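You operate a simulated robot arm through the tools that you are given. There is no shell and no other tool. Be economical: measure what you need, move in short steps, check, and stop when the job is done.

Carry out the task below with a simulated robot arm. There is one attempt and no reset: what you move stays moved.

## Task
Spin the teal and the purple glue tube for 5 seconds.
Fine: one tube in each well, hood shut, dial at 5, press the green button once; wait till the green lamp is out; leave the other tubes.

It is judged by the outcome, as a careful person would: the job done as asked, and still so three seconds after it is handed in. It fails if anything else is knocked over, pushed out of place, dropped, spilled or broken.

## Robot
A 7-joint arm with a two-finger parallel gripper, fixed in place. Base frame: the origin is at the foot of the arm, x ahead of it, y to its left, z up; the work surface is at about z = 76. Lengths are in cm, angles in degrees, forces in N, time in s.
With the tool pointing down near the work surface it reaches from about 20 to 68 cm from the base axis. Its first joint turns from -66.0 to 66.0 degrees. Payload 2.4 kg.
The tool frame sits at the grasp point between the pads (the TCP): z along the fingers, y along the line on which they close. The tips reach 3 cm beyond it. Largest opening 9.4 cm; finger width 2.8, thickness 1; the body of the gripper, 5 by 9.6 cm, starts 5.5 cm behind the TCP.
Orientation is that of the tool frame in the base frame, as a unit quaternion [w, x, y, z]. With the fingers straight down and closing along the base's y, the tool's x points along the base's -x, its y along +y and its z along -z.

## Interface
- The arm moves only by the tool drive_tool. Its argument "plan" is one flat list of numbers, 7 for each row, row after row: the gripper command, from -1 (fully open) to 1 (shut), values between in proportion, then the shift along the base's x, y, z in units of 250 mm (1.0 is 250 mm), then the turn, a rotation vector about the base's x, y, z in units of 45 degrees (1.0 is 45 degrees). In form: [gripper, tx, ty, tz, wx, wy, wz, gripper, tx, ty, tz, wx, wy, wz, ...]. A call has 1 to 12 rows; each row is the pose to reach, as a shift and turn from the pose commanded when the call began. A call with a number of a shift or a turn outside -1 to 1 is refused whole. Rows are played at 5 a second. More than 5 cm and 8.6 degrees between two rows, or a gripper value outside its range, and nothing of the call is played. A pose out of reach is approached as far as the arm can. The call stops where the force on the tool passes 70 N (or 10 N more than at its start, if that is more) or the arm is blocked; 0.2 s more then pass. The fingers move at their own pace (about 15.3 cm/s each) and stop on an object; they squeeze with about 31 N. The grip force told is the motor's: it shows also when the fingers shut on nothing. Time passes only in rows, and 0.2 s behind the last, so rows that repeat a pose let the fingers close. The reply holds the time, the measured pose of the TCP, the force on the tool along the base axes, the opening and the grip force, in the units named above and with some noise, with the torque about the TCP (base axes, N m) and any sound that the robot's microphone picked up, and new pictures: "views" is both (left out), scene, wrist or none.
- Cameras (640 x 400 px; columns grow to the right, rows downward): "scene" is fixed at [5.23, 50.31, 143.16]; the picture's right is [-0.55, -0.84, 0.00], its down [-0.47, 0.31, -0.82] and it looks along [0.69, -0.45, -0.57] (base axes); focal length 330 px, centre (320, 200). "wrist" rides on the gripper at [7.6, 1.4, -10.2] in the tool frame; the picture's right is [-0.18, 0.98, 0.00], its down [-0.75, -0.14, -0.64] and it looks along [-0.63, -0.12, 0.77] (tool axes); focal length 243 px, centre (320, 200). There is no depth. A picture from a camera that has moved, and an enlarged one, comes with that camera's place and axes in the base frame and with its lens. The place of the scene camera against the robot may be out by one fixed shift of up to 2.5 cm in any direction.
- inspect(camera, box): a new picture of the part [left, top, right, bottom] of that camera's present view, enlarged. It takes no simulated time.
- finish_job(): hands the job in; it is judged then, once.

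Go step by step. Nothing tells you positions but the pictures and the camera data: compare them with the known pose of the tool, close in by small moves and look again before you grip or let go. The budget is 120 turns and 200 pictures, counting those below and the enlarged ones. Unless the task says otherwise, let go and move clear before handing in, and close with one line.

The tools are called after "Call:" as name(argument=value, ...) on one line, values as JSON. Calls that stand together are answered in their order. drive_tool: Moves the arm, as the interface text tells. Its arguments: {"type":"object","properties":{"plan":{"type":"array","items":{"type":"number"}},"views":{"type":"string","enum":["both","scene","wrist","none"]}},"required":["plan"]} The other tools are called the same way: inspect (camera, box) takes an enlarged picture of a part of a camera's view; finish_job () hands the job in.

At the start:

```text
time_s: 0.0
tcp_pos: [44.73, 5.75, 114.42]
tool_rot: [0.0, 0.0, 1.0, 0.0]
contact_force: [-1.2, 0.8, -0.1]
wrist_torque: [0.02, -0.03, 0.02]
width: 9.39
grip_force: 0.1
```

scene: 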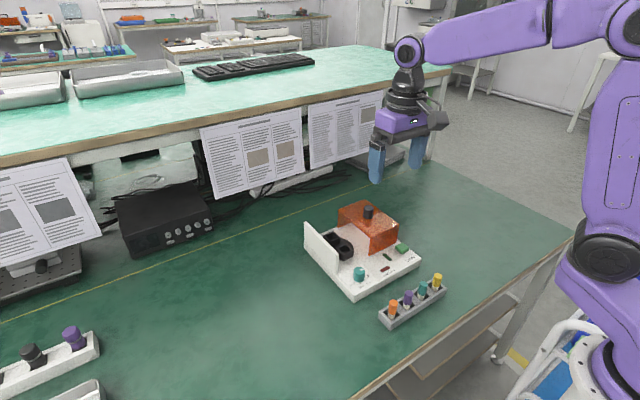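
wrist: 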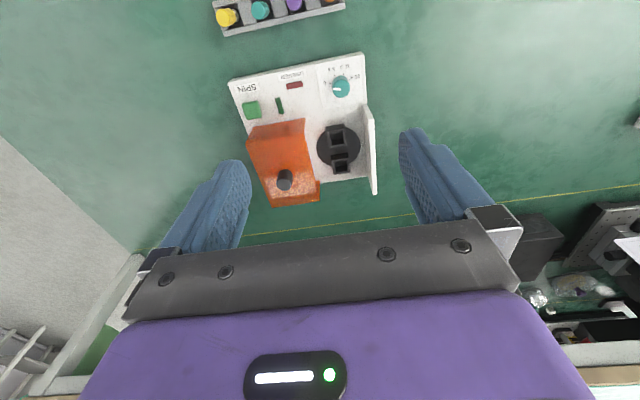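

I see a white centrifuge with an orange hood, two wells, a teal dial, a green button, and a rack with four tubes. I'll look closer first.

Call:
inspect(camera="scene", box=[290, 190, 460, 330])

Call:
inspect(camera="wrist", box=[200, 0, 400, 220])

```text
2.86 times, centred on (375, 260) of scene
camera zoom: at [5.23, 50.31, 143.16], right [-0.55, -0.84, 0.0], down [-0.47, 0.31, -0.82], along [0.69, -0.45, -0.57], focal length 942 px, centre (163, 29)
```

zoom: 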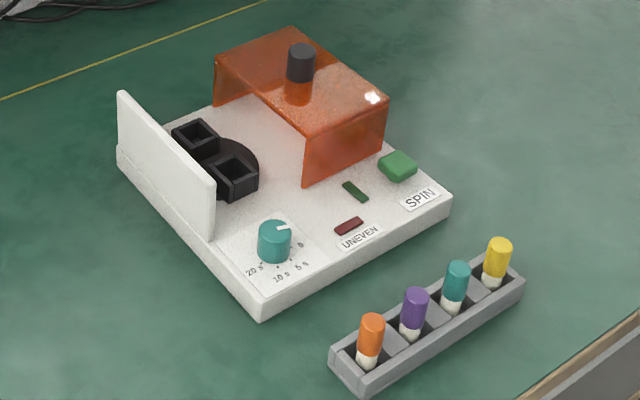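

```text
1.82 times, centred on (300, 110) of wrist
camera zoom: at [37.18, 7.11, 124.63], right [0.18, 0.98, 0.0], down [0.75, -0.14, 0.64], along [0.63, -0.12, -0.77], focal length 441 px, centre (356, 364)
```

zoom: 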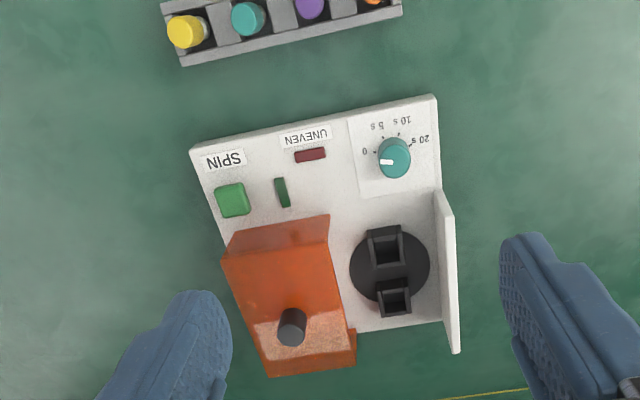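

The machine and rack look aligned with the base axes, with the rack near x≈37. I'll back off for a better view of the rack.

Call:
drive_tool(plan=[-1, -0.134, -0.034, -0.115, 0, 0, 0, -1, -0.268, -0.068, -0.23, 0, 0, 0, -1, -0.402, -0.102, -0.345, 0, 0, 0, -1, -0.536, -0.136, -0.46, 0, 0, 0, -1, -0.669, -0.17, -0.577, 0, 0, 0, -1, -0.669, -0.17, -0.577, 0, 0, 0], views="wrist")

```text
time_s: 1.4
tcp_pos: [28.03, 1.67, 99.95]
tool_rot: [-0.001, 0.0, 1.0, 0.0]
contact_force: [0.4, -0.1, 0.1]
wrist_torque: [0.02, -0.01, 0.01]
width: 9.4
grip_force: 0.1
camera wrist: at [20.45, 3.03, 110.12], right [0.18, 0.98, 0.0], down [0.75, -0.14, 0.64], along [0.63, -0.12, -0.77], focal length 243 px, centre (320, 200)
```

wrist: 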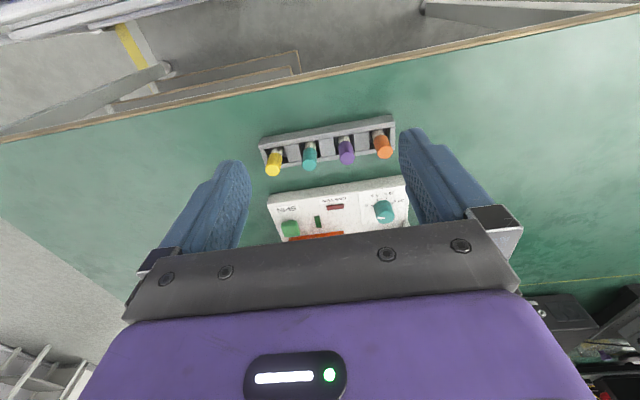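

Call:
inspect(camera="wrist", box=[245, 100, 425, 245])

```text
2.76 times, centred on (335, 172) of wrist
camera zoom: at [20.45, 3.03, 110.12], right [0.18, 0.98, 0.0], down [0.75, -0.14, 0.64], along [0.63, -0.12, -0.77], focal length 669 px, centre (279, 276)
```

zoom: 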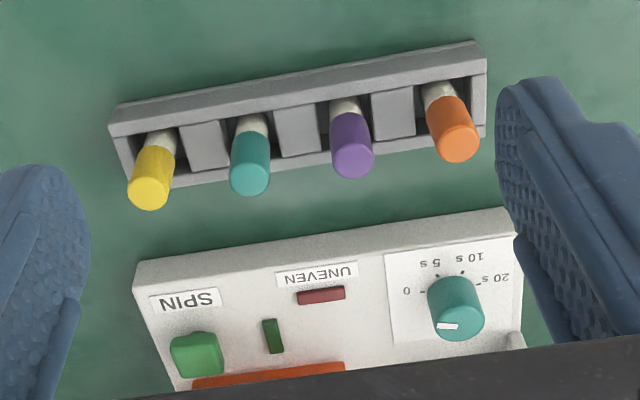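

The tubes are about 5 cm apart on y, at x≈37, cap tops z≈82; teal is near y=-1.4 and purple near y=3.5. I'll go above the teal one with the gripper part-closed.

Call:
drive_tool(plan=[0.15, 0.12, -0.04, -0.13, 0, 0, 0, 0.15, 0.24, -0.08, -0.27, 0, 0, 0, 0.15, 0.36, -0.118, -0.4, 0, 0, 0, 0.15, 0.36, -0.118, -0.4, 0, 0, 0], views="both")

Call:
inspect(camera="wrist", box=[220, 100, 420, 225])

Call:
inspect(camera="scene", box=[340, 200, 500, 340])

```text
time_s: 2.4
tcp_pos: [36.94, -1.01, 90.0]
tool_rot: [0.0, -0.001, 1.0, 0.0]
contact_force: [-0.7, -0.3, -0.2]
wrist_torque: [0.02, -0.03, -0.02]
width: 4.0
grip_force: 0.1
camera wrist: at [29.36, 0.23, 100.33], right [0.18, 0.98, 0.0], down [0.75, -0.14, 0.64], along [0.63, -0.12, -0.77], focal length 243 px, centre (320, 200)
```

scene: 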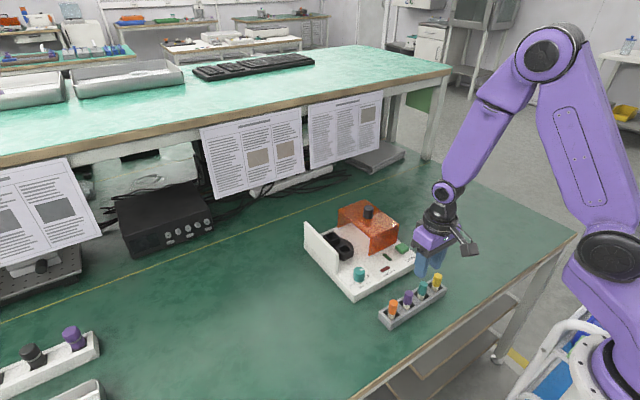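
wrist: 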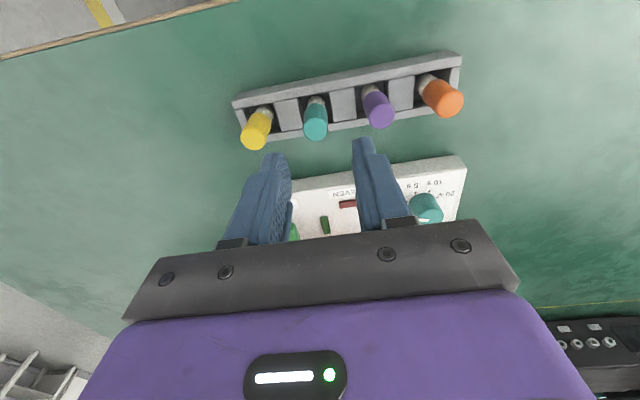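

```text
3.20 times, centred on (320, 162) of wrist
camera zoom: at [29.36, 0.23, 100.33], right [0.18, 0.98, 0.0], down [0.75, -0.14, 0.64], along [0.63, -0.12, -0.77], focal length 776 px, centre (320, 320)
```

zoom: 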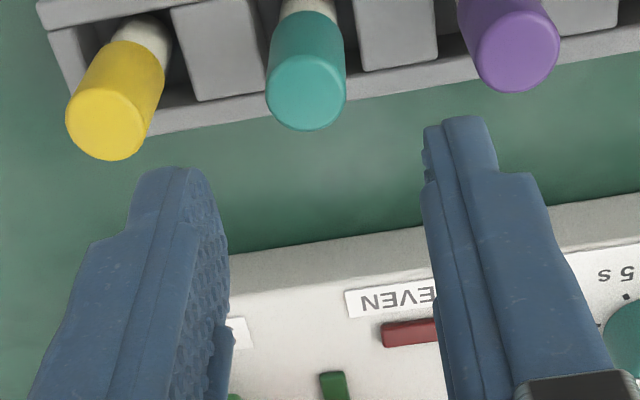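

```text
2.86 times, centred on (420, 270) of scene
camera zoom: at [5.23, 50.31, 143.16], right [-0.55, -0.84, 0.0], down [-0.47, 0.31, -0.82], along [0.69, -0.45, -0.57], focal length 942 px, centre (34, 0)
```

zoom: 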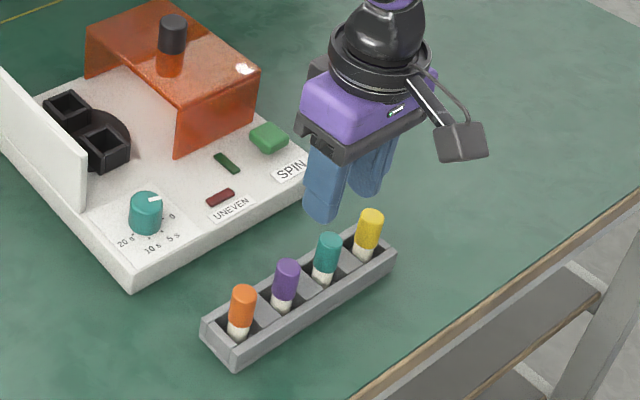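

The teal cap sits about 0.45 cm to -y of the tool. I'll correct that, descend and check before closing.

Call:
drive_tool(plan=[0.15, 0.004, -0.018, -0.08, 0, 0, 0, 0.15, 0.004, -0.018, -0.16, 0, 0, 0, 0.15, 0.004, -0.018, -0.24, 0, 0, 0, 0.15, 0.004, -0.018, -0.325, 0, 0, 0], views="both")

Call:
inspect(camera="scene", box=[360, 220, 480, 340])

Call:
inspect(camera="wrist", box=[220, 100, 420, 225])

```text
time_s: 3.4
tcp_pos: [37.12, -1.81, 82.02]
tool_rot: [0.0, 0.0, 1.0, 0.0]
contact_force: [-0.4, 0.8, 0.1]
wrist_torque: [-0.02, -0.01, -0.01]
width: 4.0
grip_force: 0.1
camera wrist: at [29.56, -0.42, 92.17], right [0.18, 0.98, 0.0], down [0.75, -0.14, 0.64], along [0.63, -0.12, -0.77], focal length 243 px, centre (320, 200)
```

scene: 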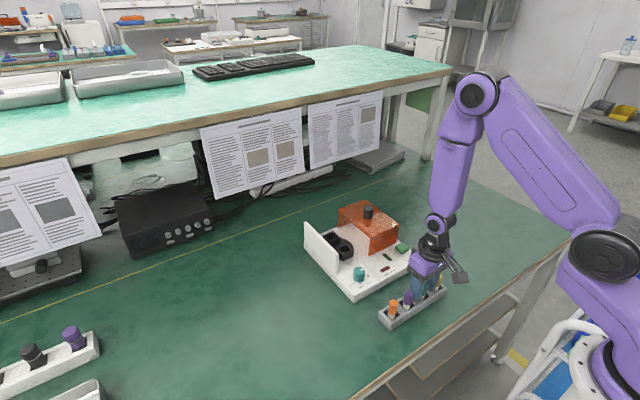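
wrist: 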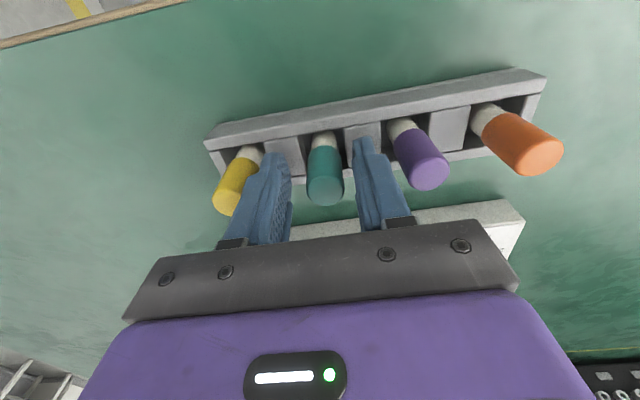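

```text
3.33 times, centred on (420, 280) of scene
camera zoom: at [5.23, 50.31, 143.16], right [-0.55, -0.84, 0.0], down [-0.47, 0.31, -0.82], along [0.69, -0.45, -0.57], focal length 1099 px, centre (-13, -67)
```

zoom: 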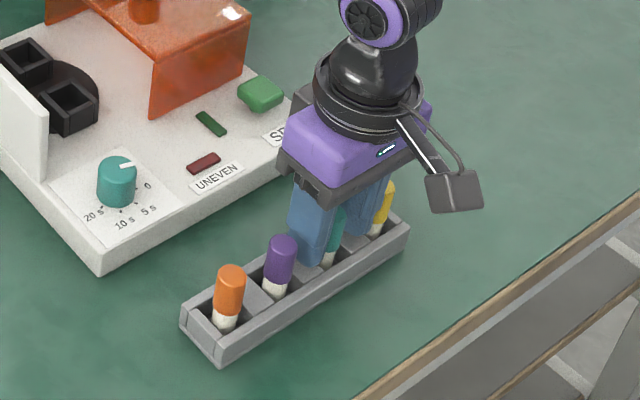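

```text
3.20 times, centred on (320, 162) of wrist
camera zoom: at [29.56, -0.42, 92.17], right [0.18, 0.98, 0.0], down [0.75, -0.14, 0.64], along [0.63, -0.12, -0.77], focal length 776 px, centre (320, 320)
```

zoom: 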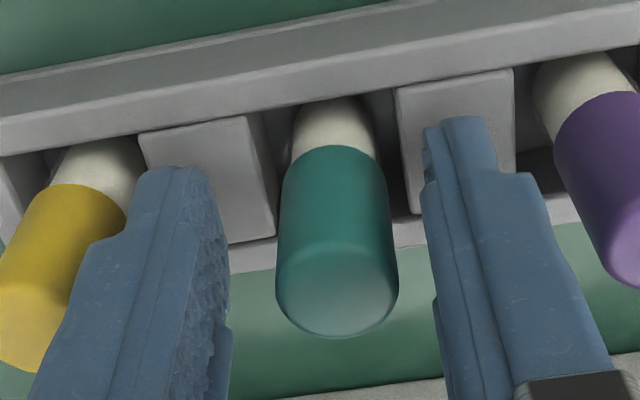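

The teal cap is centred between the fingers, so I'll close and lift.

Call:
drive_tool(plan=[1, 0, 0, 0, 0, 0, 0, 1, 0, 0, 0, 0, 0, 0, 1, 0, 0, 0, 0, 0, 0, 1, 0, 0, 0.1, 0, 0, 0, 1, 0, 0, 0.2, 0, 0, 0, 1, 0, 0, 0.4, 0, 0, 0, 1, 0, 0, 0.56, 0, 0, 0, 1, 0, 0, 0.56, 0, 0, 0], views="both")

Call:
inspect(camera="wrist", box=[220, 80, 420, 225])

Call:
inspect(camera="scene", box=[290, 190, 470, 340])

```text
time_s: 5.2
tcp_pos: [37.09, -1.67, 96.12]
tool_rot: [0.001, -0.001, 1.0, -0.001]
contact_force: [-0.1, -0.4, 0.1]
wrist_torque: [-0.02, 0.02, 0.01]
width: 1.89
grip_force: 31.3
camera wrist: at [29.61, -0.42, 106.23], right [0.18, 0.98, 0.0], down [0.75, -0.14, 0.64], along [0.63, -0.12, -0.77], focal length 243 px, centre (320, 200)
```

scene: 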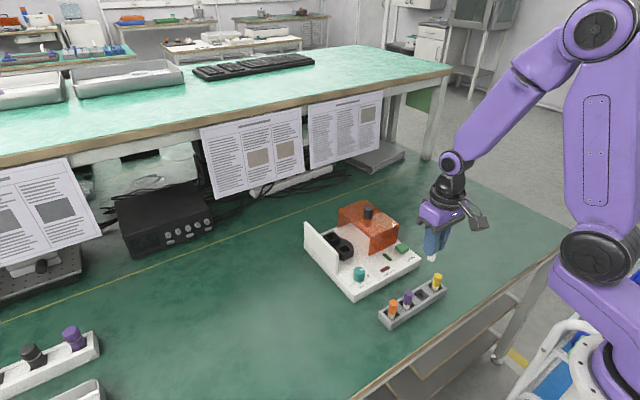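
wrist: 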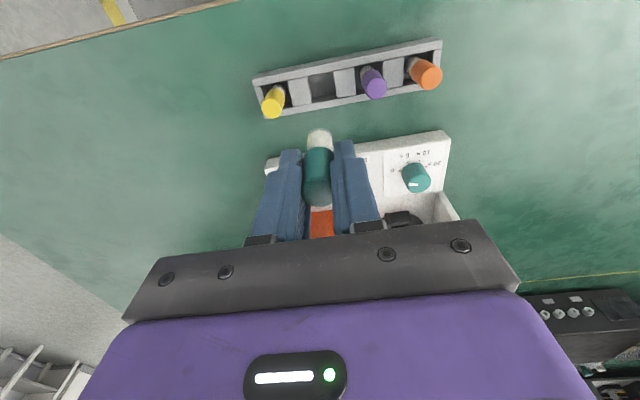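

```text
2.76 times, centred on (320, 152) of wrist
camera zoom: at [29.61, -0.42, 106.23], right [0.18, 0.98, 0.0], down [0.75, -0.14, 0.64], along [0.63, -0.12, -0.77], focal length 669 px, centre (320, 331)
```

zoom: 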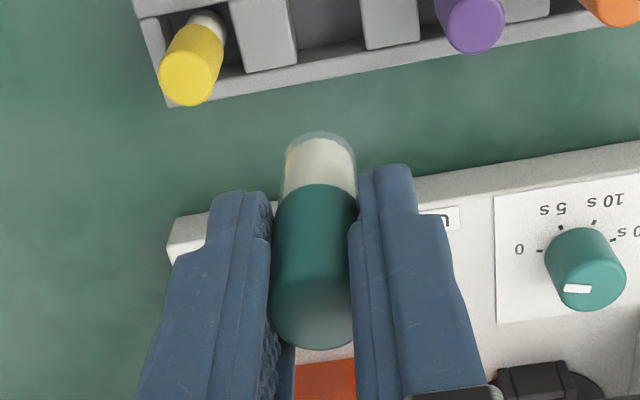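

```text
2.67 times, centred on (380, 265) of scene
camera zoom: at [5.23, 50.31, 143.16], right [-0.55, -0.84, 0.0], down [-0.47, 0.31, -0.82], along [0.69, -0.45, -0.57], focal length 879 px, centre (160, 27)
```

zoom: 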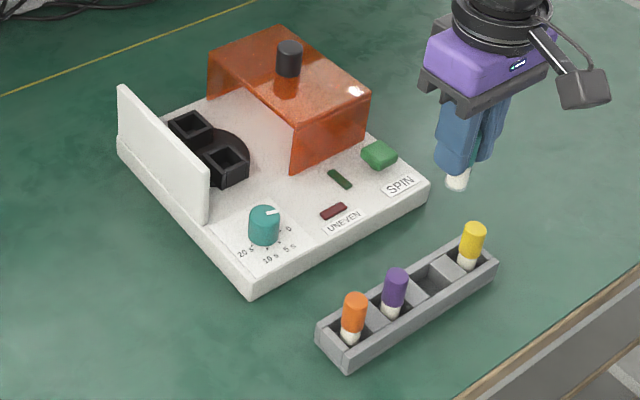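

The teal tube is held. I'll move forward at height, off to the side, to measure the wells.

Call:
drive_tool(plan=[1, 0.17, 0, 0.08, 0, 0, 0, 1, 0.34, 0, 0.16, 0, 0, 0, 1, 0.52, 0, 0.16, 0, 0, 0, 1, 0.52, 0, 0.16, 0, 0, 0], views="wrist")

Call:
inspect(camera="wrist", box=[220, 80, 460, 240])

```text
time_s: 6.2
tcp_pos: [50.23, -1.85, 100.03]
tool_rot: [0.0, -0.001, 1.0, 0.0]
contact_force: [0.5, 1.1, -0.2]
wrist_torque: [-0.01, -0.03, 0.0]
width: 1.86
grip_force: 30.8
camera wrist: at [42.7, -0.58, 110.2], right [0.18, 0.98, 0.0], down [0.75, -0.14, 0.64], along [0.63, -0.12, -0.77], focal length 243 px, centre (320, 200)
```

wrist: 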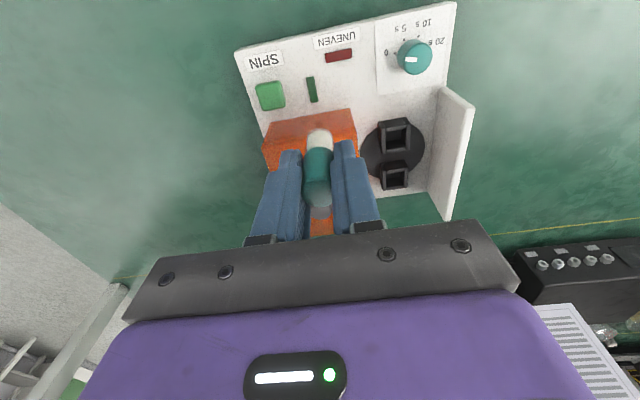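

```text
2.50 times, centred on (340, 160) of wrist
camera zoom: at [42.7, -0.58, 110.2], right [0.18, 0.98, 0.0], down [0.75, -0.14, 0.64], along [0.63, -0.12, -0.77], focal length 606 px, centre (270, 300)
```

zoom: 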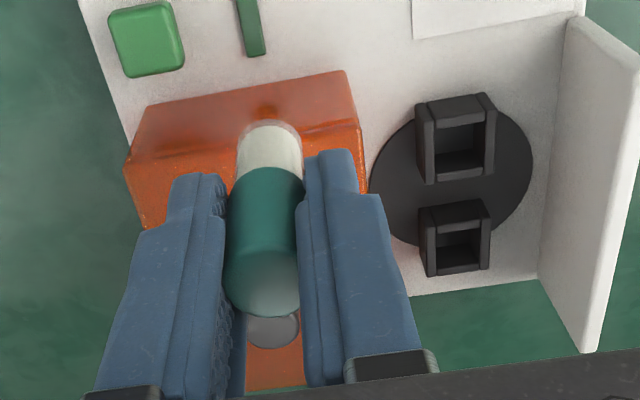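

Call:
inspect(camera="wrist", box=[355, 105, 435, 205])

Call:
inspect(camera="scene", box=[300, 200, 400, 290])

```text
4.00 times, centred on (395, 155) of wrist
camera zoom: at [42.7, -0.58, 110.2], right [0.18, 0.98, 0.0], down [0.75, -0.14, 0.64], along [0.63, -0.12, -0.77], focal length 970 px, centre (20, 380)
```

zoom: 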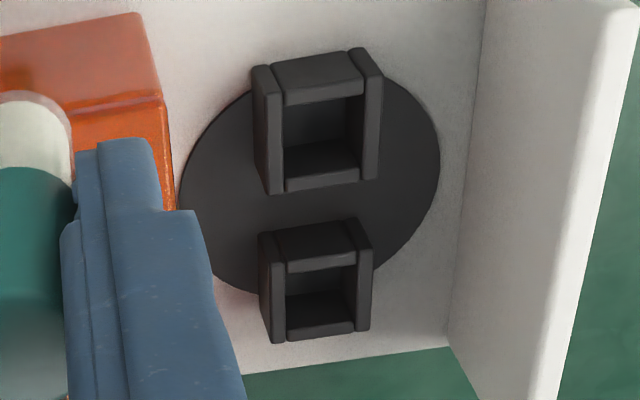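

```text
4.44 times, centred on (350, 245) of scene
camera zoom: at [5.23, 50.31, 143.16], right [-0.55, -0.84, 0.0], down [-0.47, 0.31, -0.82], along [0.69, -0.45, -0.57], focal length 1465 px, centre (187, 0)
```

zoom: 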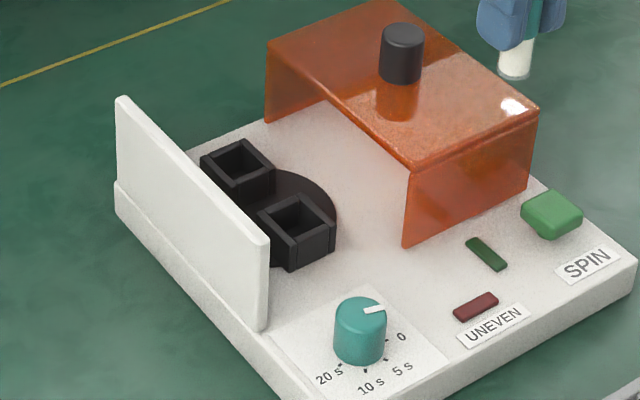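

The wells appear at about (58.4, 6.4) and (64.8, 6.4), rims near z≈81. I'll carry the teal tube over the far well and stop above it to check alignment.

Call:
drive_tool(plan=[1, 0, 0.16, 0, 0, 0, 0, 1, 0.0, 0.324, 0, 0, 0, 0, 1, 0.17, 0.324, 0, 0, 0, 0, 1, 0.34, 0.324, 0, 0, 0, 0, 1, 0.5, 0.324, -0.1, 0, 0, 0, 1, 0.584, 0.324, -0.25, 0, 0, 0, 1, 0.584, 0.324, -0.4, 0, 0, 0, 1, 0.584, 0.324, -0.4, 0, 0, 0], views="both")

Call:
inspect(camera="wrist", box=[240, 80, 400, 220])

Call:
inspect(camera="scene", box=[300, 180, 400, 280])

```text
time_s: 8.0
tcp_pos: [64.74, 6.38, 89.94]
tool_rot: [0.0, 0.0, 1.0, 0.0]
contact_force: [-1.0, -0.1, 0.3]
wrist_torque: [0.03, -0.01, -0.04]
width: 1.89
grip_force: 31.4
camera wrist: at [57.17, 7.7, 100.13], right [0.18, 0.98, 0.0], down [0.75, -0.14, 0.64], along [0.63, -0.12, -0.77], focal length 243 px, centre (320, 200)
```

scene: 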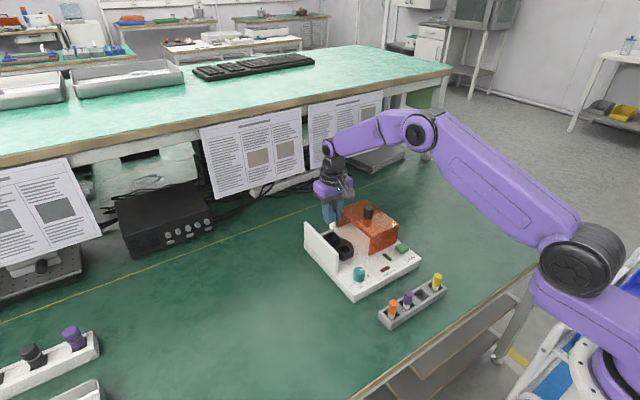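
wrist: 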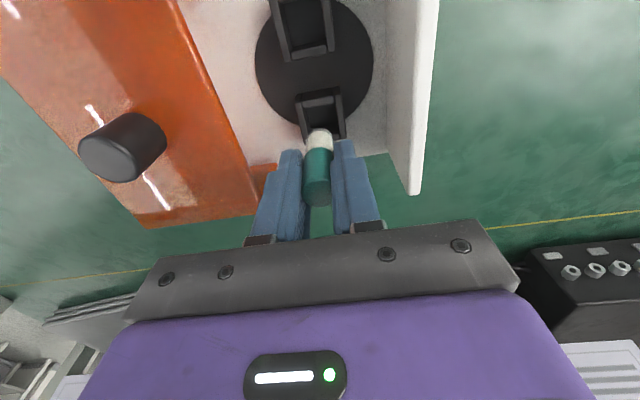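

```text
2.86 times, centred on (320, 150) of wrist
camera zoom: at [57.17, 7.7, 100.13], right [0.18, 0.98, 0.0], down [0.75, -0.14, 0.64], along [0.63, -0.12, -0.77], focal length 693 px, centre (320, 343)
```

zoom: 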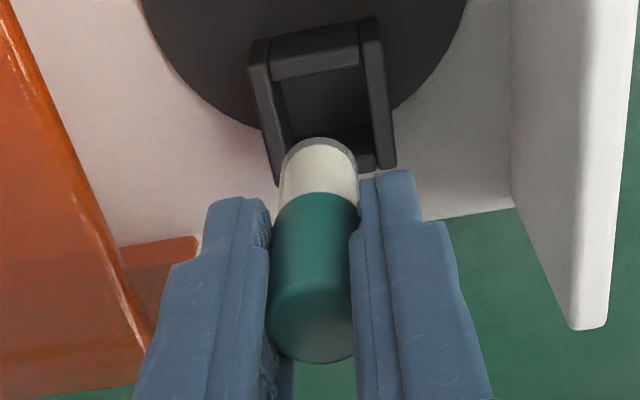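

```text
4.00 times, centred on (350, 230) of scene
camera zoom: at [5.23, 50.31, 143.16], right [-0.55, -0.84, 0.0], down [-0.47, 0.31, -0.82], along [0.69, -0.45, -0.57], focal length 1319 px, centre (200, 80)
```

zoom: 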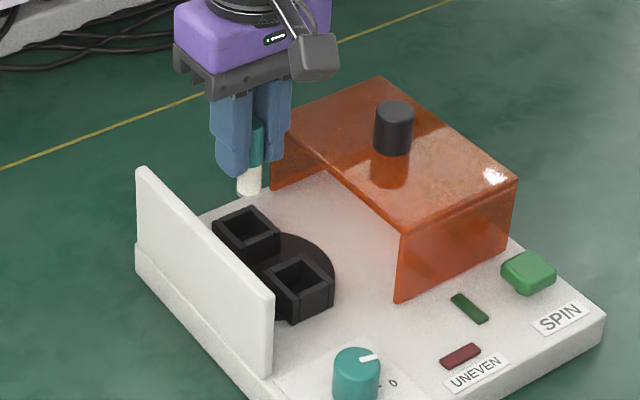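

The tube is almost exactly above the far well, needing about +0.1 in y. I'll lower it to just above the rim and check.

Call:
drive_tool(plan=[1, -0.003, 0.005, -0.06, 0, 0, 0, 1, -0.003, 0.005, -0.125, 0, 0, 0, 1, -0.003, 0.005, -0.125, 0, 0, 0], views="both")

Call:
inspect(camera="wrist", box=[260, 80, 380, 200])

Call:
inspect(camera="scene", box=[310, 190, 390, 270])

```text
time_s: 8.8
tcp_pos: [64.72, 6.3, 86.85]
tool_rot: [0.0, 0.0, 1.0, 0.0]
contact_force: [0.1, -0.5, 0.0]
wrist_torque: [0.01, -0.03, 0.03]
width: 1.86
grip_force: 31.1
camera wrist: at [57.11, 7.77, 96.99], right [0.18, 0.98, 0.0], down [0.75, -0.14, 0.64], along [0.63, -0.12, -0.77], focal length 243 px, centre (320, 200)
```

scene: 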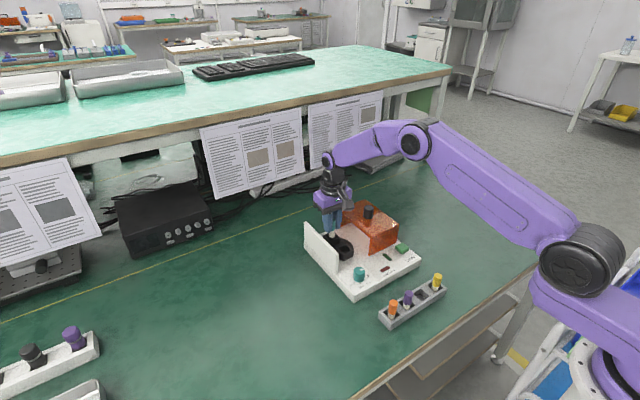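
wrist: 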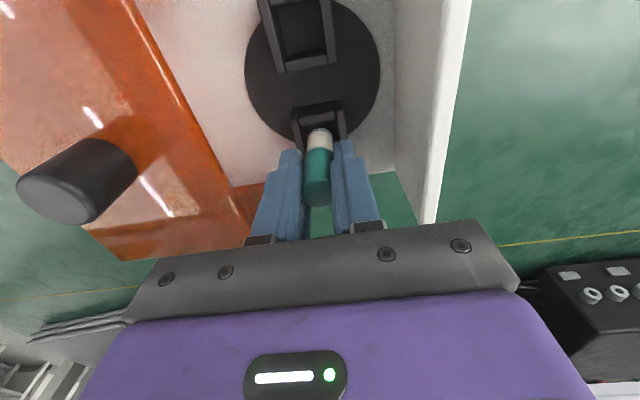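

```text
3.33 times, centred on (320, 140) of wrist
camera zoom: at [57.11, 7.77, 96.99], right [0.18, 0.98, 0.0], down [0.75, -0.14, 0.64], along [0.63, -0.12, -0.77], focal length 809 px, centre (320, 400)
```

zoom: 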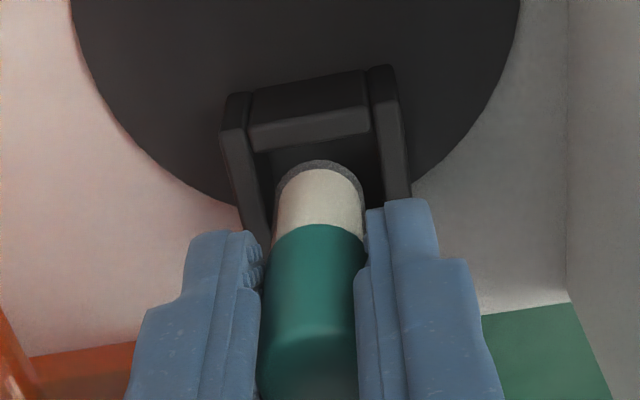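

```text
5.00 times, centred on (350, 230) of scene
camera zoom: at [5.23, 50.31, 143.16], right [-0.55, -0.84, 0.0], down [-0.47, 0.31, -0.82], along [0.69, -0.45, -0.57], focal length 1648 px, centre (170, 50)
```

zoom: 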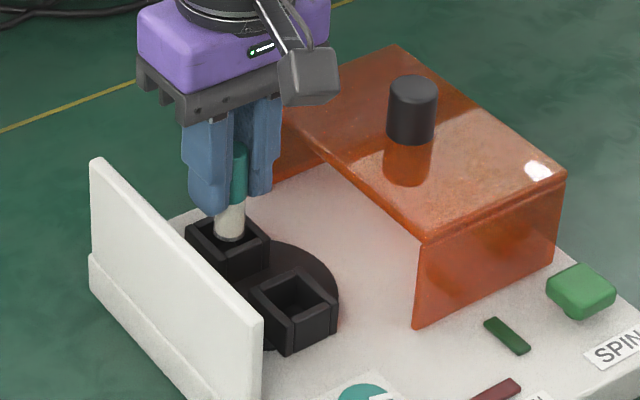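

The tube is centred over the socket. Lowering it in small steps.

Call:
drive_tool(plan=[1, 0, 0, -0.03, 0, 0, 0, 1, 0, 0, -0.06, 0, 0, 0, 1, 0, 0, -0.09, 0, 0, 0, 1, 0, 0, -0.09, 0, 0, 0], views="wrist")

Call:
inspect(camera="wrist", box=[260, 80, 380, 200])

Call:
inspect(camera="scene", box=[310, 190, 390, 270])

```text
time_s: 9.8
tcp_pos: [64.69, 6.4, 84.55]
tool_rot: [0.001, 0.0, 1.0, 0.0]
contact_force: [-0.2, 0.3, 0.0]
wrist_torque: [-0.02, -0.02, -0.04]
width: 1.86
grip_force: 31.2
camera wrist: at [57.12, 7.75, 94.71], right [0.18, 0.98, 0.0], down [0.75, -0.14, 0.64], along [0.63, -0.12, -0.77], focal length 243 px, centre (320, 200)
```

wrist: 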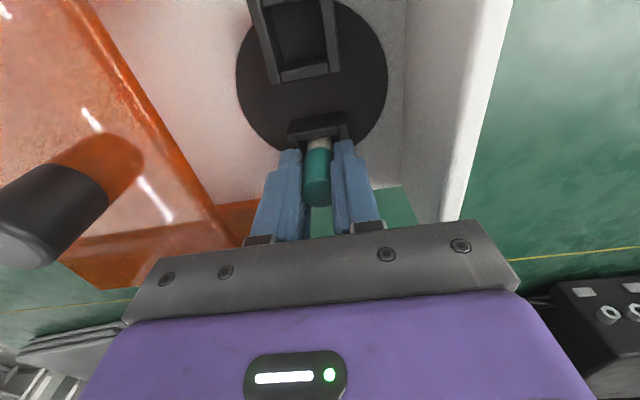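

```text
3.33 times, centred on (320, 140) of wrist
camera zoom: at [57.12, 7.75, 94.71], right [0.18, 0.98, 0.0], down [0.75, -0.14, 0.64], along [0.63, -0.12, -0.77], focal length 809 px, centre (320, 400)
```

zoom: 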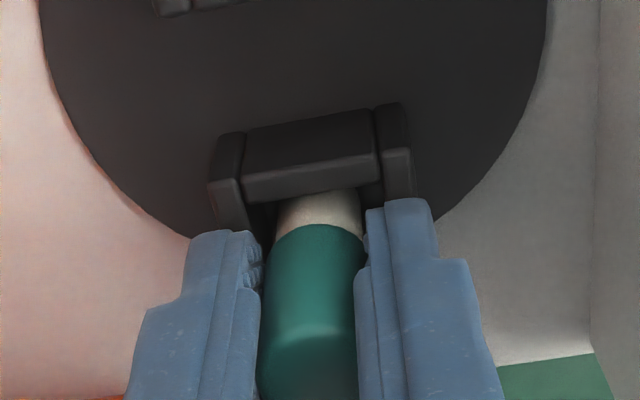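

```text
5.00 times, centred on (350, 230) of scene
camera zoom: at [5.23, 50.31, 143.16], right [-0.55, -0.84, 0.0], down [-0.47, 0.31, -0.82], along [0.69, -0.45, -0.57], focal length 1648 px, centre (170, 50)
```

zoom: 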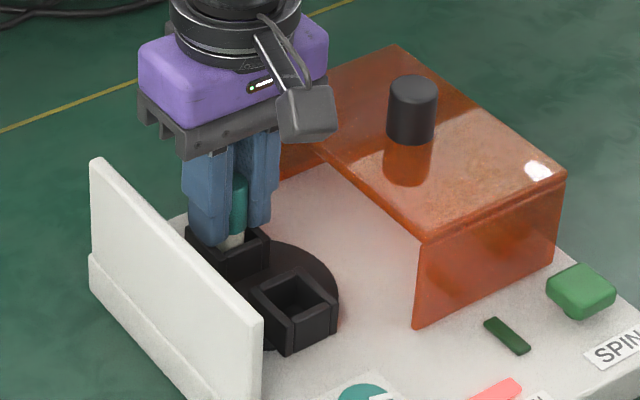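

It is in the socket (the UNEVEN lamp has lit). I'll lower a touch, then release gently.

Call:
drive_tool(plan=[1, 0, 0, -0.012, 0, 0, 0, 1, 0, 0, -0.012, 0, 0, 0, 0.5, 0, 0, -0.012, 0, 0, 0, 0.15, 0, 0, -0.012, 0, 0, 0, 0.15, 0, 0, -0.012, 0, 0, 0], views="none")

Call:
inspect(camera="wrist", box=[260, 80, 380, 220])

Call:
inspect(camera="scene", box=[310, 190, 390, 270])

```text
time_s: 11.0
tcp_pos: [64.77, 6.73, 84.46]
tool_rot: [0.003, -0.002, 1.0, 0.001]
contact_force: [1.8, 11.6, 18.2]
wrist_torque: [0.05, 0.15, -0.05]
width: 3.31
grip_force: 0.0
```

```text
2.86 times, centred on (320, 150) of wrist
camera zoom: at [57.18, 7.98, 94.56], right [0.18, 0.98, 0.0], down [0.75, -0.14, 0.65], along [0.63, -0.12, -0.76], focal length 693 px, centre (320, 343)
```

zoom: 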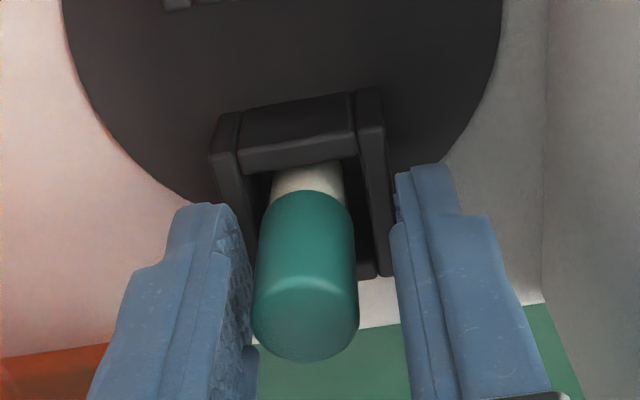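

```text
5.00 times, centred on (350, 230) of scene
camera zoom: at [5.19, 50.33, 143.15], right [-0.55, -0.84, 0.0], down [-0.47, 0.31, -0.82], along [0.69, -0.45, -0.57], focal length 1648 px, centre (170, 50)
```

zoom: 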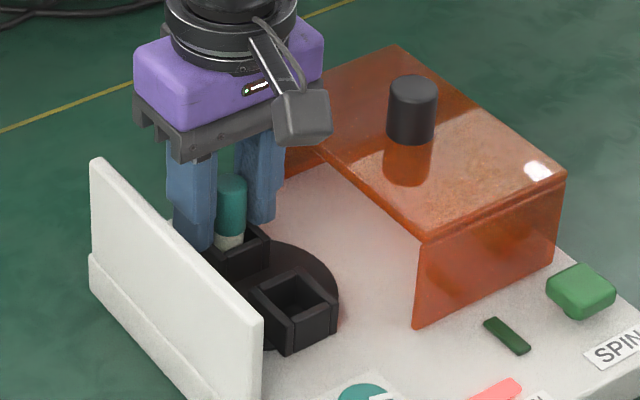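

A finger is touching the socket edge, so I'll lift straight up now.

Call:
drive_tool(plan=[0.3, 0, 0, 0.02, 0, 0, 0, 0.3, 0, 0, 0.08, 0, 0, 0, 0.3, 0, 0, 0.2, 0, 0, 0, 0.3, 0, 0, 0.4, 0, 0, 0, 0.3, -0.1, 0, 0.56, 0, 0, 0, 0.3, -0.3, 0, 0.56, 0, 0, 0], views="both")

Call:
inspect(camera="wrist", box=[240, 60, 400, 220])

Call:
inspect(camera="scene", box=[300, 190, 400, 290])

```text
time_s: 12.4
tcp_pos: [57.31, 6.66, 98.64]
tool_rot: [0.0, 0.0, 1.0, -0.001]
contact_force: [0.1, 0.4, -0.1]
wrist_torque: [0.01, 0.01, 0.0]
width: 3.3
grip_force: 0.1
camera wrist: at [49.7, 7.86, 108.81], right [0.18, 0.98, 0.0], down [0.75, -0.14, 0.64], along [0.63, -0.12, -0.77], focal length 243 px, centre (320, 200)
```

scene: 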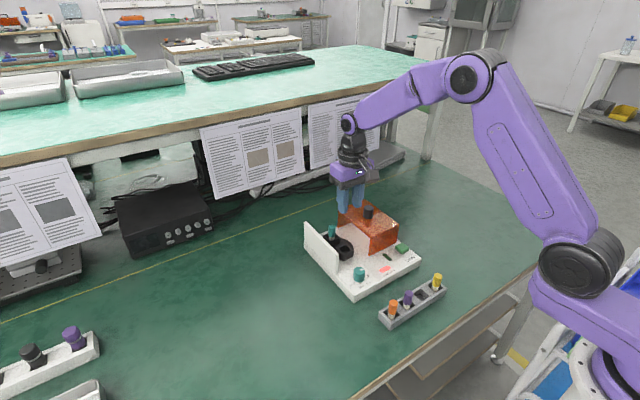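
wrist: 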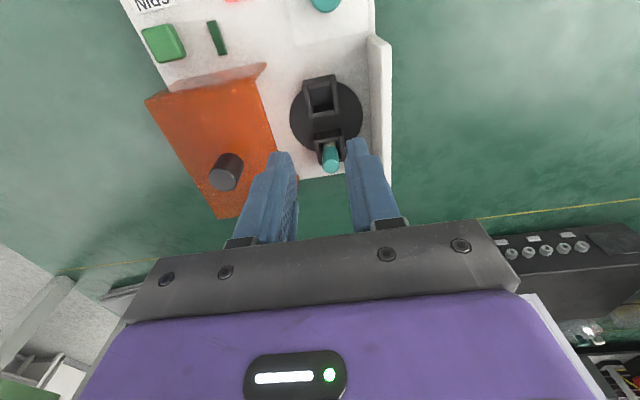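

```text
2.50 times, centred on (320, 140) of wrist
camera zoom: at [49.7, 7.86, 108.81], right [0.18, 0.98, 0.0], down [0.75, -0.14, 0.64], along [0.63, -0.12, -0.77], focal length 606 px, centre (320, 350)
```

zoom: 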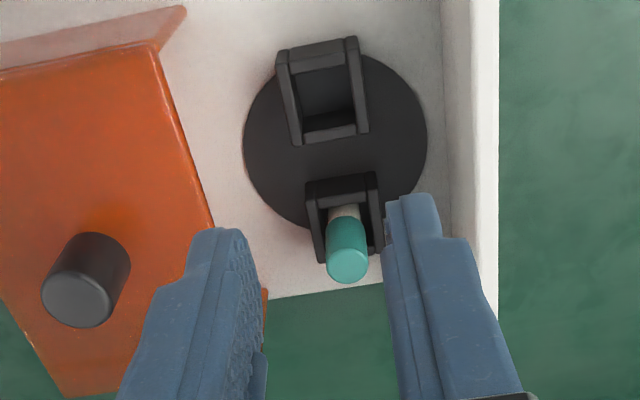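

```text
4.00 times, centred on (350, 240) of scene
camera zoom: at [5.23, 50.31, 143.16], right [-0.55, -0.84, 0.0], down [-0.47, 0.31, -0.82], along [0.69, -0.45, -0.57], focal length 1319 px, centre (200, 40)
```

zoom: 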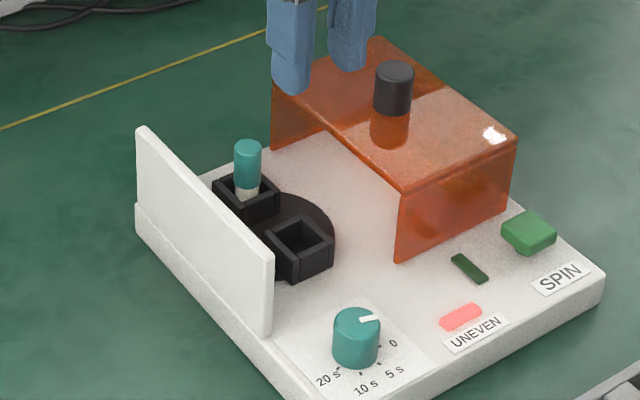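

Teal is seated. Now I'll go back above the purple tube near (37.1, 3.3).

Call:
drive_tool(plan=[0.15, -0.16, -0.026, 0, 0, 0, 0, 0.15, -0.32, -0.052, 0, 0, 0, 0, 0.15, -0.48, -0.08, 0, 0, 0, 0, 0.15, -0.64, -0.11, -0.1, 0, 0, 0, 0.15, -0.804, -0.13, -0.2, 0, 0, 0, 0.15, -0.804, -0.13, -0.296, 0, 0, 0, 0.15, -0.804, -0.13, -0.296, 0, 0, 0], views="none")

Call:
inspect(camera="wrist", box=[220, 100, 420, 225])

```text
time_s: 14.0
tcp_pos: [37.06, 3.17, 90.95]
tool_rot: [0.0, 0.0, 1.0, 0.001]
contact_force: [-0.5, 0.6, -0.1]
wrist_torque: [0.01, -0.03, 0.01]
width: 3.98
grip_force: 0.0
```

```text
3.20 times, centred on (320, 162) of wrist
camera zoom: at [29.44, 4.48, 101.09], right [0.18, 0.98, 0.0], down [0.75, -0.14, 0.64], along [0.63, -0.12, -0.77], focal length 776 px, centre (320, 320)
```

zoom: 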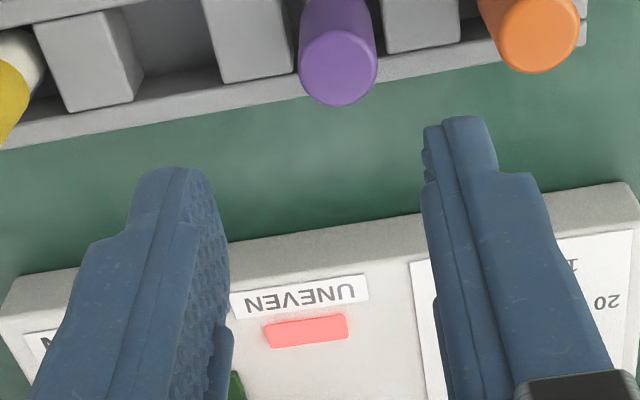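

Purple is about 0.3 cm to +y. I'll correct, descend slightly less deep than before, then check.

Call:
drive_tool(plan=[0.15, 0.002, 0.012, -0.09, 0, 0, 0, 0.15, 0.002, 0.012, -0.18, 0, 0, 0, 0.15, 0.002, 0.012, -0.27, 0, 0, 0, 0.15, 0.002, 0.012, -0.344, 0, 0, 0, 0.15, 0.002, 0.012, -0.344, 0, 0, 0], views="none")

Call:
inspect(camera="wrist", box=[220, 100, 420, 225])

```text
time_s: 15.2
tcp_pos: [37.02, 3.4, 82.37]
tool_rot: [0.001, -0.001, 1.0, -0.001]
contact_force: [-0.1, 0.0, 0.9]
wrist_torque: [-0.02, 0.02, 0.0]
width: 3.99
grip_force: 0.0
```

```text
3.20 times, centred on (320, 162) of wrist
camera zoom: at [29.54, 4.7, 92.5], right [0.18, 0.98, 0.0], down [0.75, -0.14, 0.64], along [0.63, -0.12, -0.77], focal length 776 px, centre (320, 320)
```

zoom: 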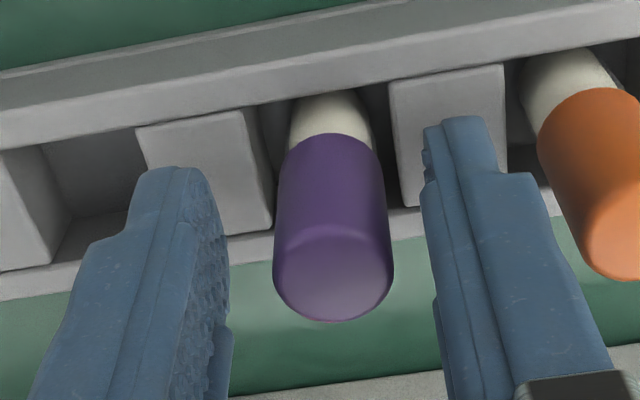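

Centred. Close, lift, and carry the purple tube to above the near well.

Call:
drive_tool(plan=[1, 0, 0, 0, 0, 0, 0, 1, 0, 0, 0, 0, 0, 0, 1, 0, 0, 0, 0, 0, 0, 1, 0, 0, 0.19, 0, 0, 0, 1, 0, 0, 0.38, 0, 0, 0, 1, 0, 0, 0.56, 0, 0, 0, 1, 0.17, 0.024, 0.56, 0, 0, 0, 1, 0.34, 0.048, 0.56, 0, 0, 0, 1, 0.51, 0.072, 0.56, 0, 0, 0, 1, 0.68, 0.096, 0.5, 0, 0, 0, 1, 0.852, 0.12, 0.42, 0, 0, 0, 1, 0.852, 0.12, 0.32, 0, 0, 0], views="both")

Call:
inspect(camera="wrist", box=[240, 80, 400, 220])

Call:
inspect(camera="scene", box=[300, 190, 400, 290])

```text
time_s: 17.8
tcp_pos: [58.51, 6.23, 90.16]
tool_rot: [0.0, 0.0, 1.0, -0.001]
contact_force: [0.2, -0.3, -0.6]
wrist_torque: [0.01, 0.01, 0.02]
width: 1.89
grip_force: 31.6
camera wrist: at [50.86, 7.68, 100.34], right [0.18, 0.98, 0.0], down [0.75, -0.14, 0.64], along [0.63, -0.12, -0.77], focal length 243 px, centre (320, 200)
```

scene: 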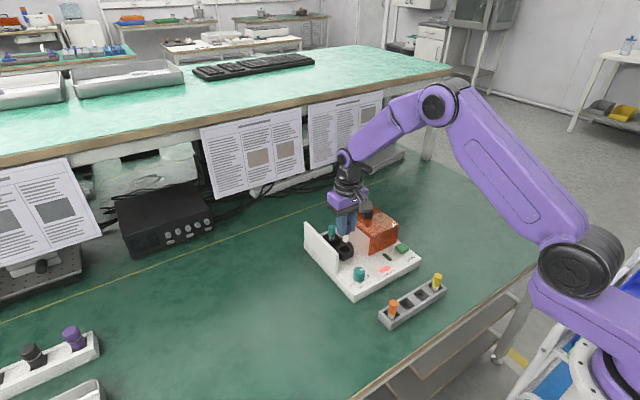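
wrist: 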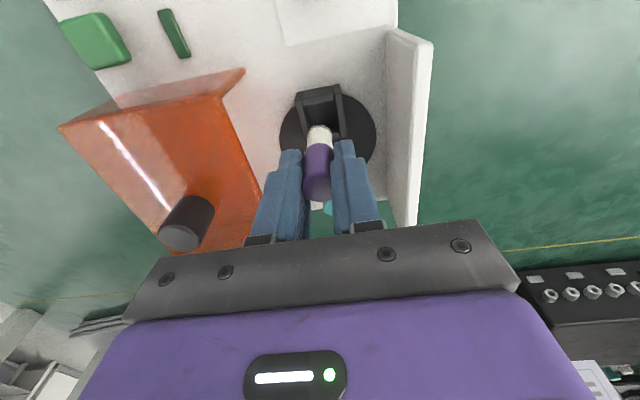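

```text
2.86 times, centred on (320, 150) of wrist
camera zoom: at [50.86, 7.68, 100.34], right [0.18, 0.98, 0.0], down [0.75, -0.14, 0.64], along [0.63, -0.12, -0.77], focal length 693 px, centre (320, 343)
```

zoom: 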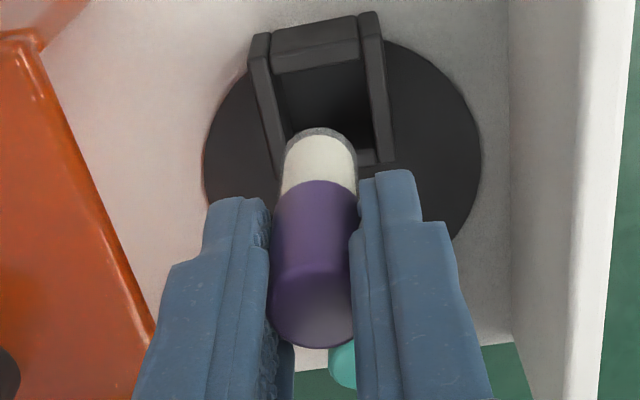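

```text
4.00 times, centred on (350, 240) of scene
camera zoom: at [5.23, 50.31, 143.16], right [-0.55, -0.84, 0.0], down [-0.47, 0.31, -0.82], along [0.69, -0.45, -0.57], focal length 1319 px, centre (200, 40)
```

zoom: 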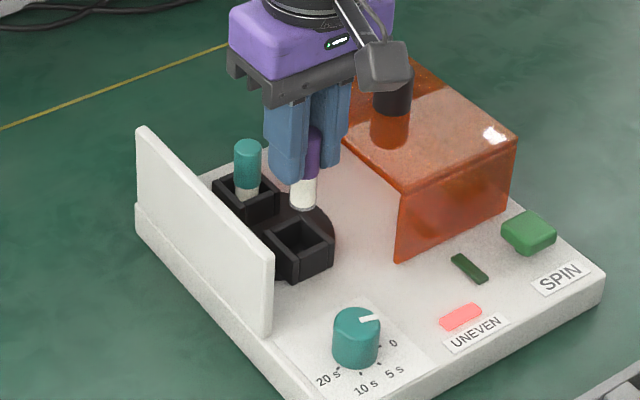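

The near well is aligned to within about 0.1 cm. Lowering in small steps to just above the rim, and then in.

Call:
drive_tool(plan=[1, -0.002, 0.006, -0.06, 0, 0, 0, 1, -0.002, 0.006, -0.12, 0, 0, 0, 1, -0.002, 0.006, -0.12, 0, 0, 0], views="none")

Call:
inspect(camera="wrist", box=[260, 80, 380, 200])

Call:
inspect(camera="scene", box=[310, 200, 390, 280])

```text
time_s: 18.6
tcp_pos: [58.3, 6.59, 87.26]
tool_rot: [0.0, 0.0, 1.0, -0.001]
contact_force: [0.5, -0.7, -0.3]
wrist_torque: [0.02, -0.01, -0.01]
width: 1.9
grip_force: 31.3
```

```text
3.33 times, centred on (320, 140) of wrist
camera zoom: at [50.75, 7.86, 97.39], right [0.18, 0.98, 0.0], down [0.75, -0.14, 0.64], along [0.63, -0.12, -0.77], focal length 809 px, centre (320, 400)
```

zoom: 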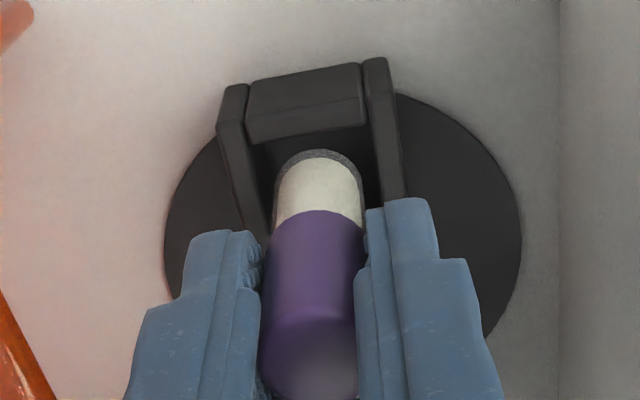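

```text
5.00 times, centred on (350, 240) of scene
camera zoom: at [5.23, 50.31, 143.16], right [-0.55, -0.84, 0.0], down [-0.47, 0.31, -0.82], along [0.69, -0.45, -0.57], focal length 1648 px, centre (170, 0)
```

zoom: 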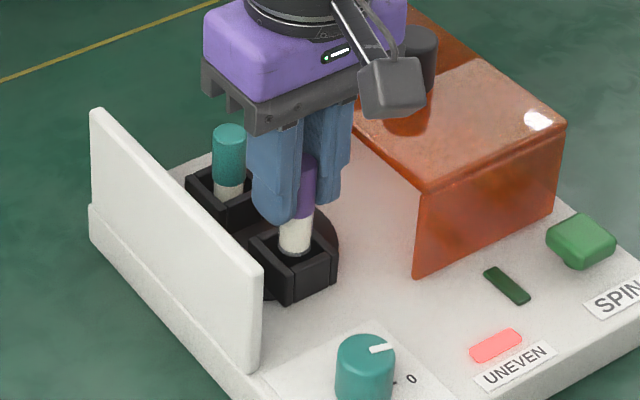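

Centred. Lower in, release slightly, and rise.

Call:
drive_tool(plan=[1, 0, 0, -0.03, 0, 0, 0, 1, 0, 0, -0.06, 0, 0, 0, 1, 0, 0, -0.09, 0, 0, 0, 1, 0, 0, -0.09, 0, 0, 0], views="none")

Call:
inspect(camera="wrist", box=[260, 80, 380, 200])

Call:
inspect(camera="scene", box=[310, 200, 390, 280])

```text
time_s: 19.6
tcp_pos: [58.42, 6.46, 85.0]
tool_rot: [0.0, 0.0, 1.0, 0.0]
contact_force: [-0.6, 0.7, 0.2]
wrist_torque: [-0.02, 0.01, 0.03]
width: 1.9
grip_force: 31.2
```

```text
3.33 times, centred on (320, 140) of wrist
camera zoom: at [50.79, 7.82, 95.17], right [0.18, 0.98, 0.0], down [0.75, -0.14, 0.64], along [0.63, -0.12, -0.77], focal length 809 px, centre (320, 400)
```

zoom: 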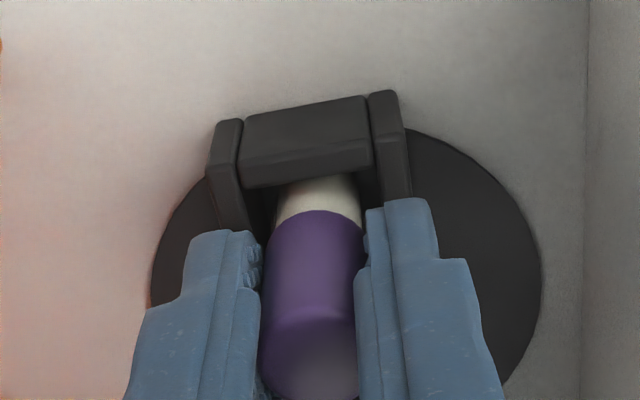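

```text
5.00 times, centred on (350, 240) of scene
camera zoom: at [5.23, 50.31, 143.16], right [-0.55, -0.84, 0.0], down [-0.47, 0.31, -0.82], along [0.69, -0.45, -0.57], focal length 1648 px, centre (170, 0)
```

zoom: 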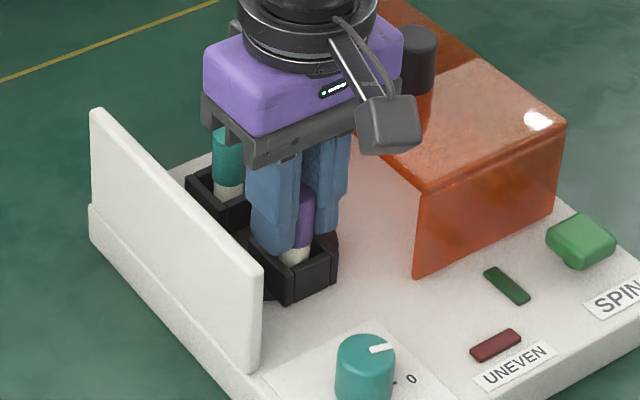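

UNEVEN has gone out: both wells are loaded. Release and rise.

Call:
drive_tool(plan=[1, 0, 0, -0.008, 0, 0, 0, 0.55, 0, 0, -0.008, 0, 0, 0, 0.4, 0, 0, -0.008, 0, 0, 0, 0.4, 0, 0, 0.02, 0, 0, 0, 0.4, 0, 0, 0.1, 0, 0, 0, 0.4, 0, 0, 0.25, 0, 0, 0, 0.4, 0, 0, 0.45, 0, 0, 0, 0.4, -0.2, 0, 0.6, 0, 0, 0, 0.4, -0.36, 0, 0.6, 0, 0, 0, 0.4, -0.36, 0, 0.6, 0, 0, 0], views="both")

```text
refused: row 8 steps farther than a row can; nothing moved
```

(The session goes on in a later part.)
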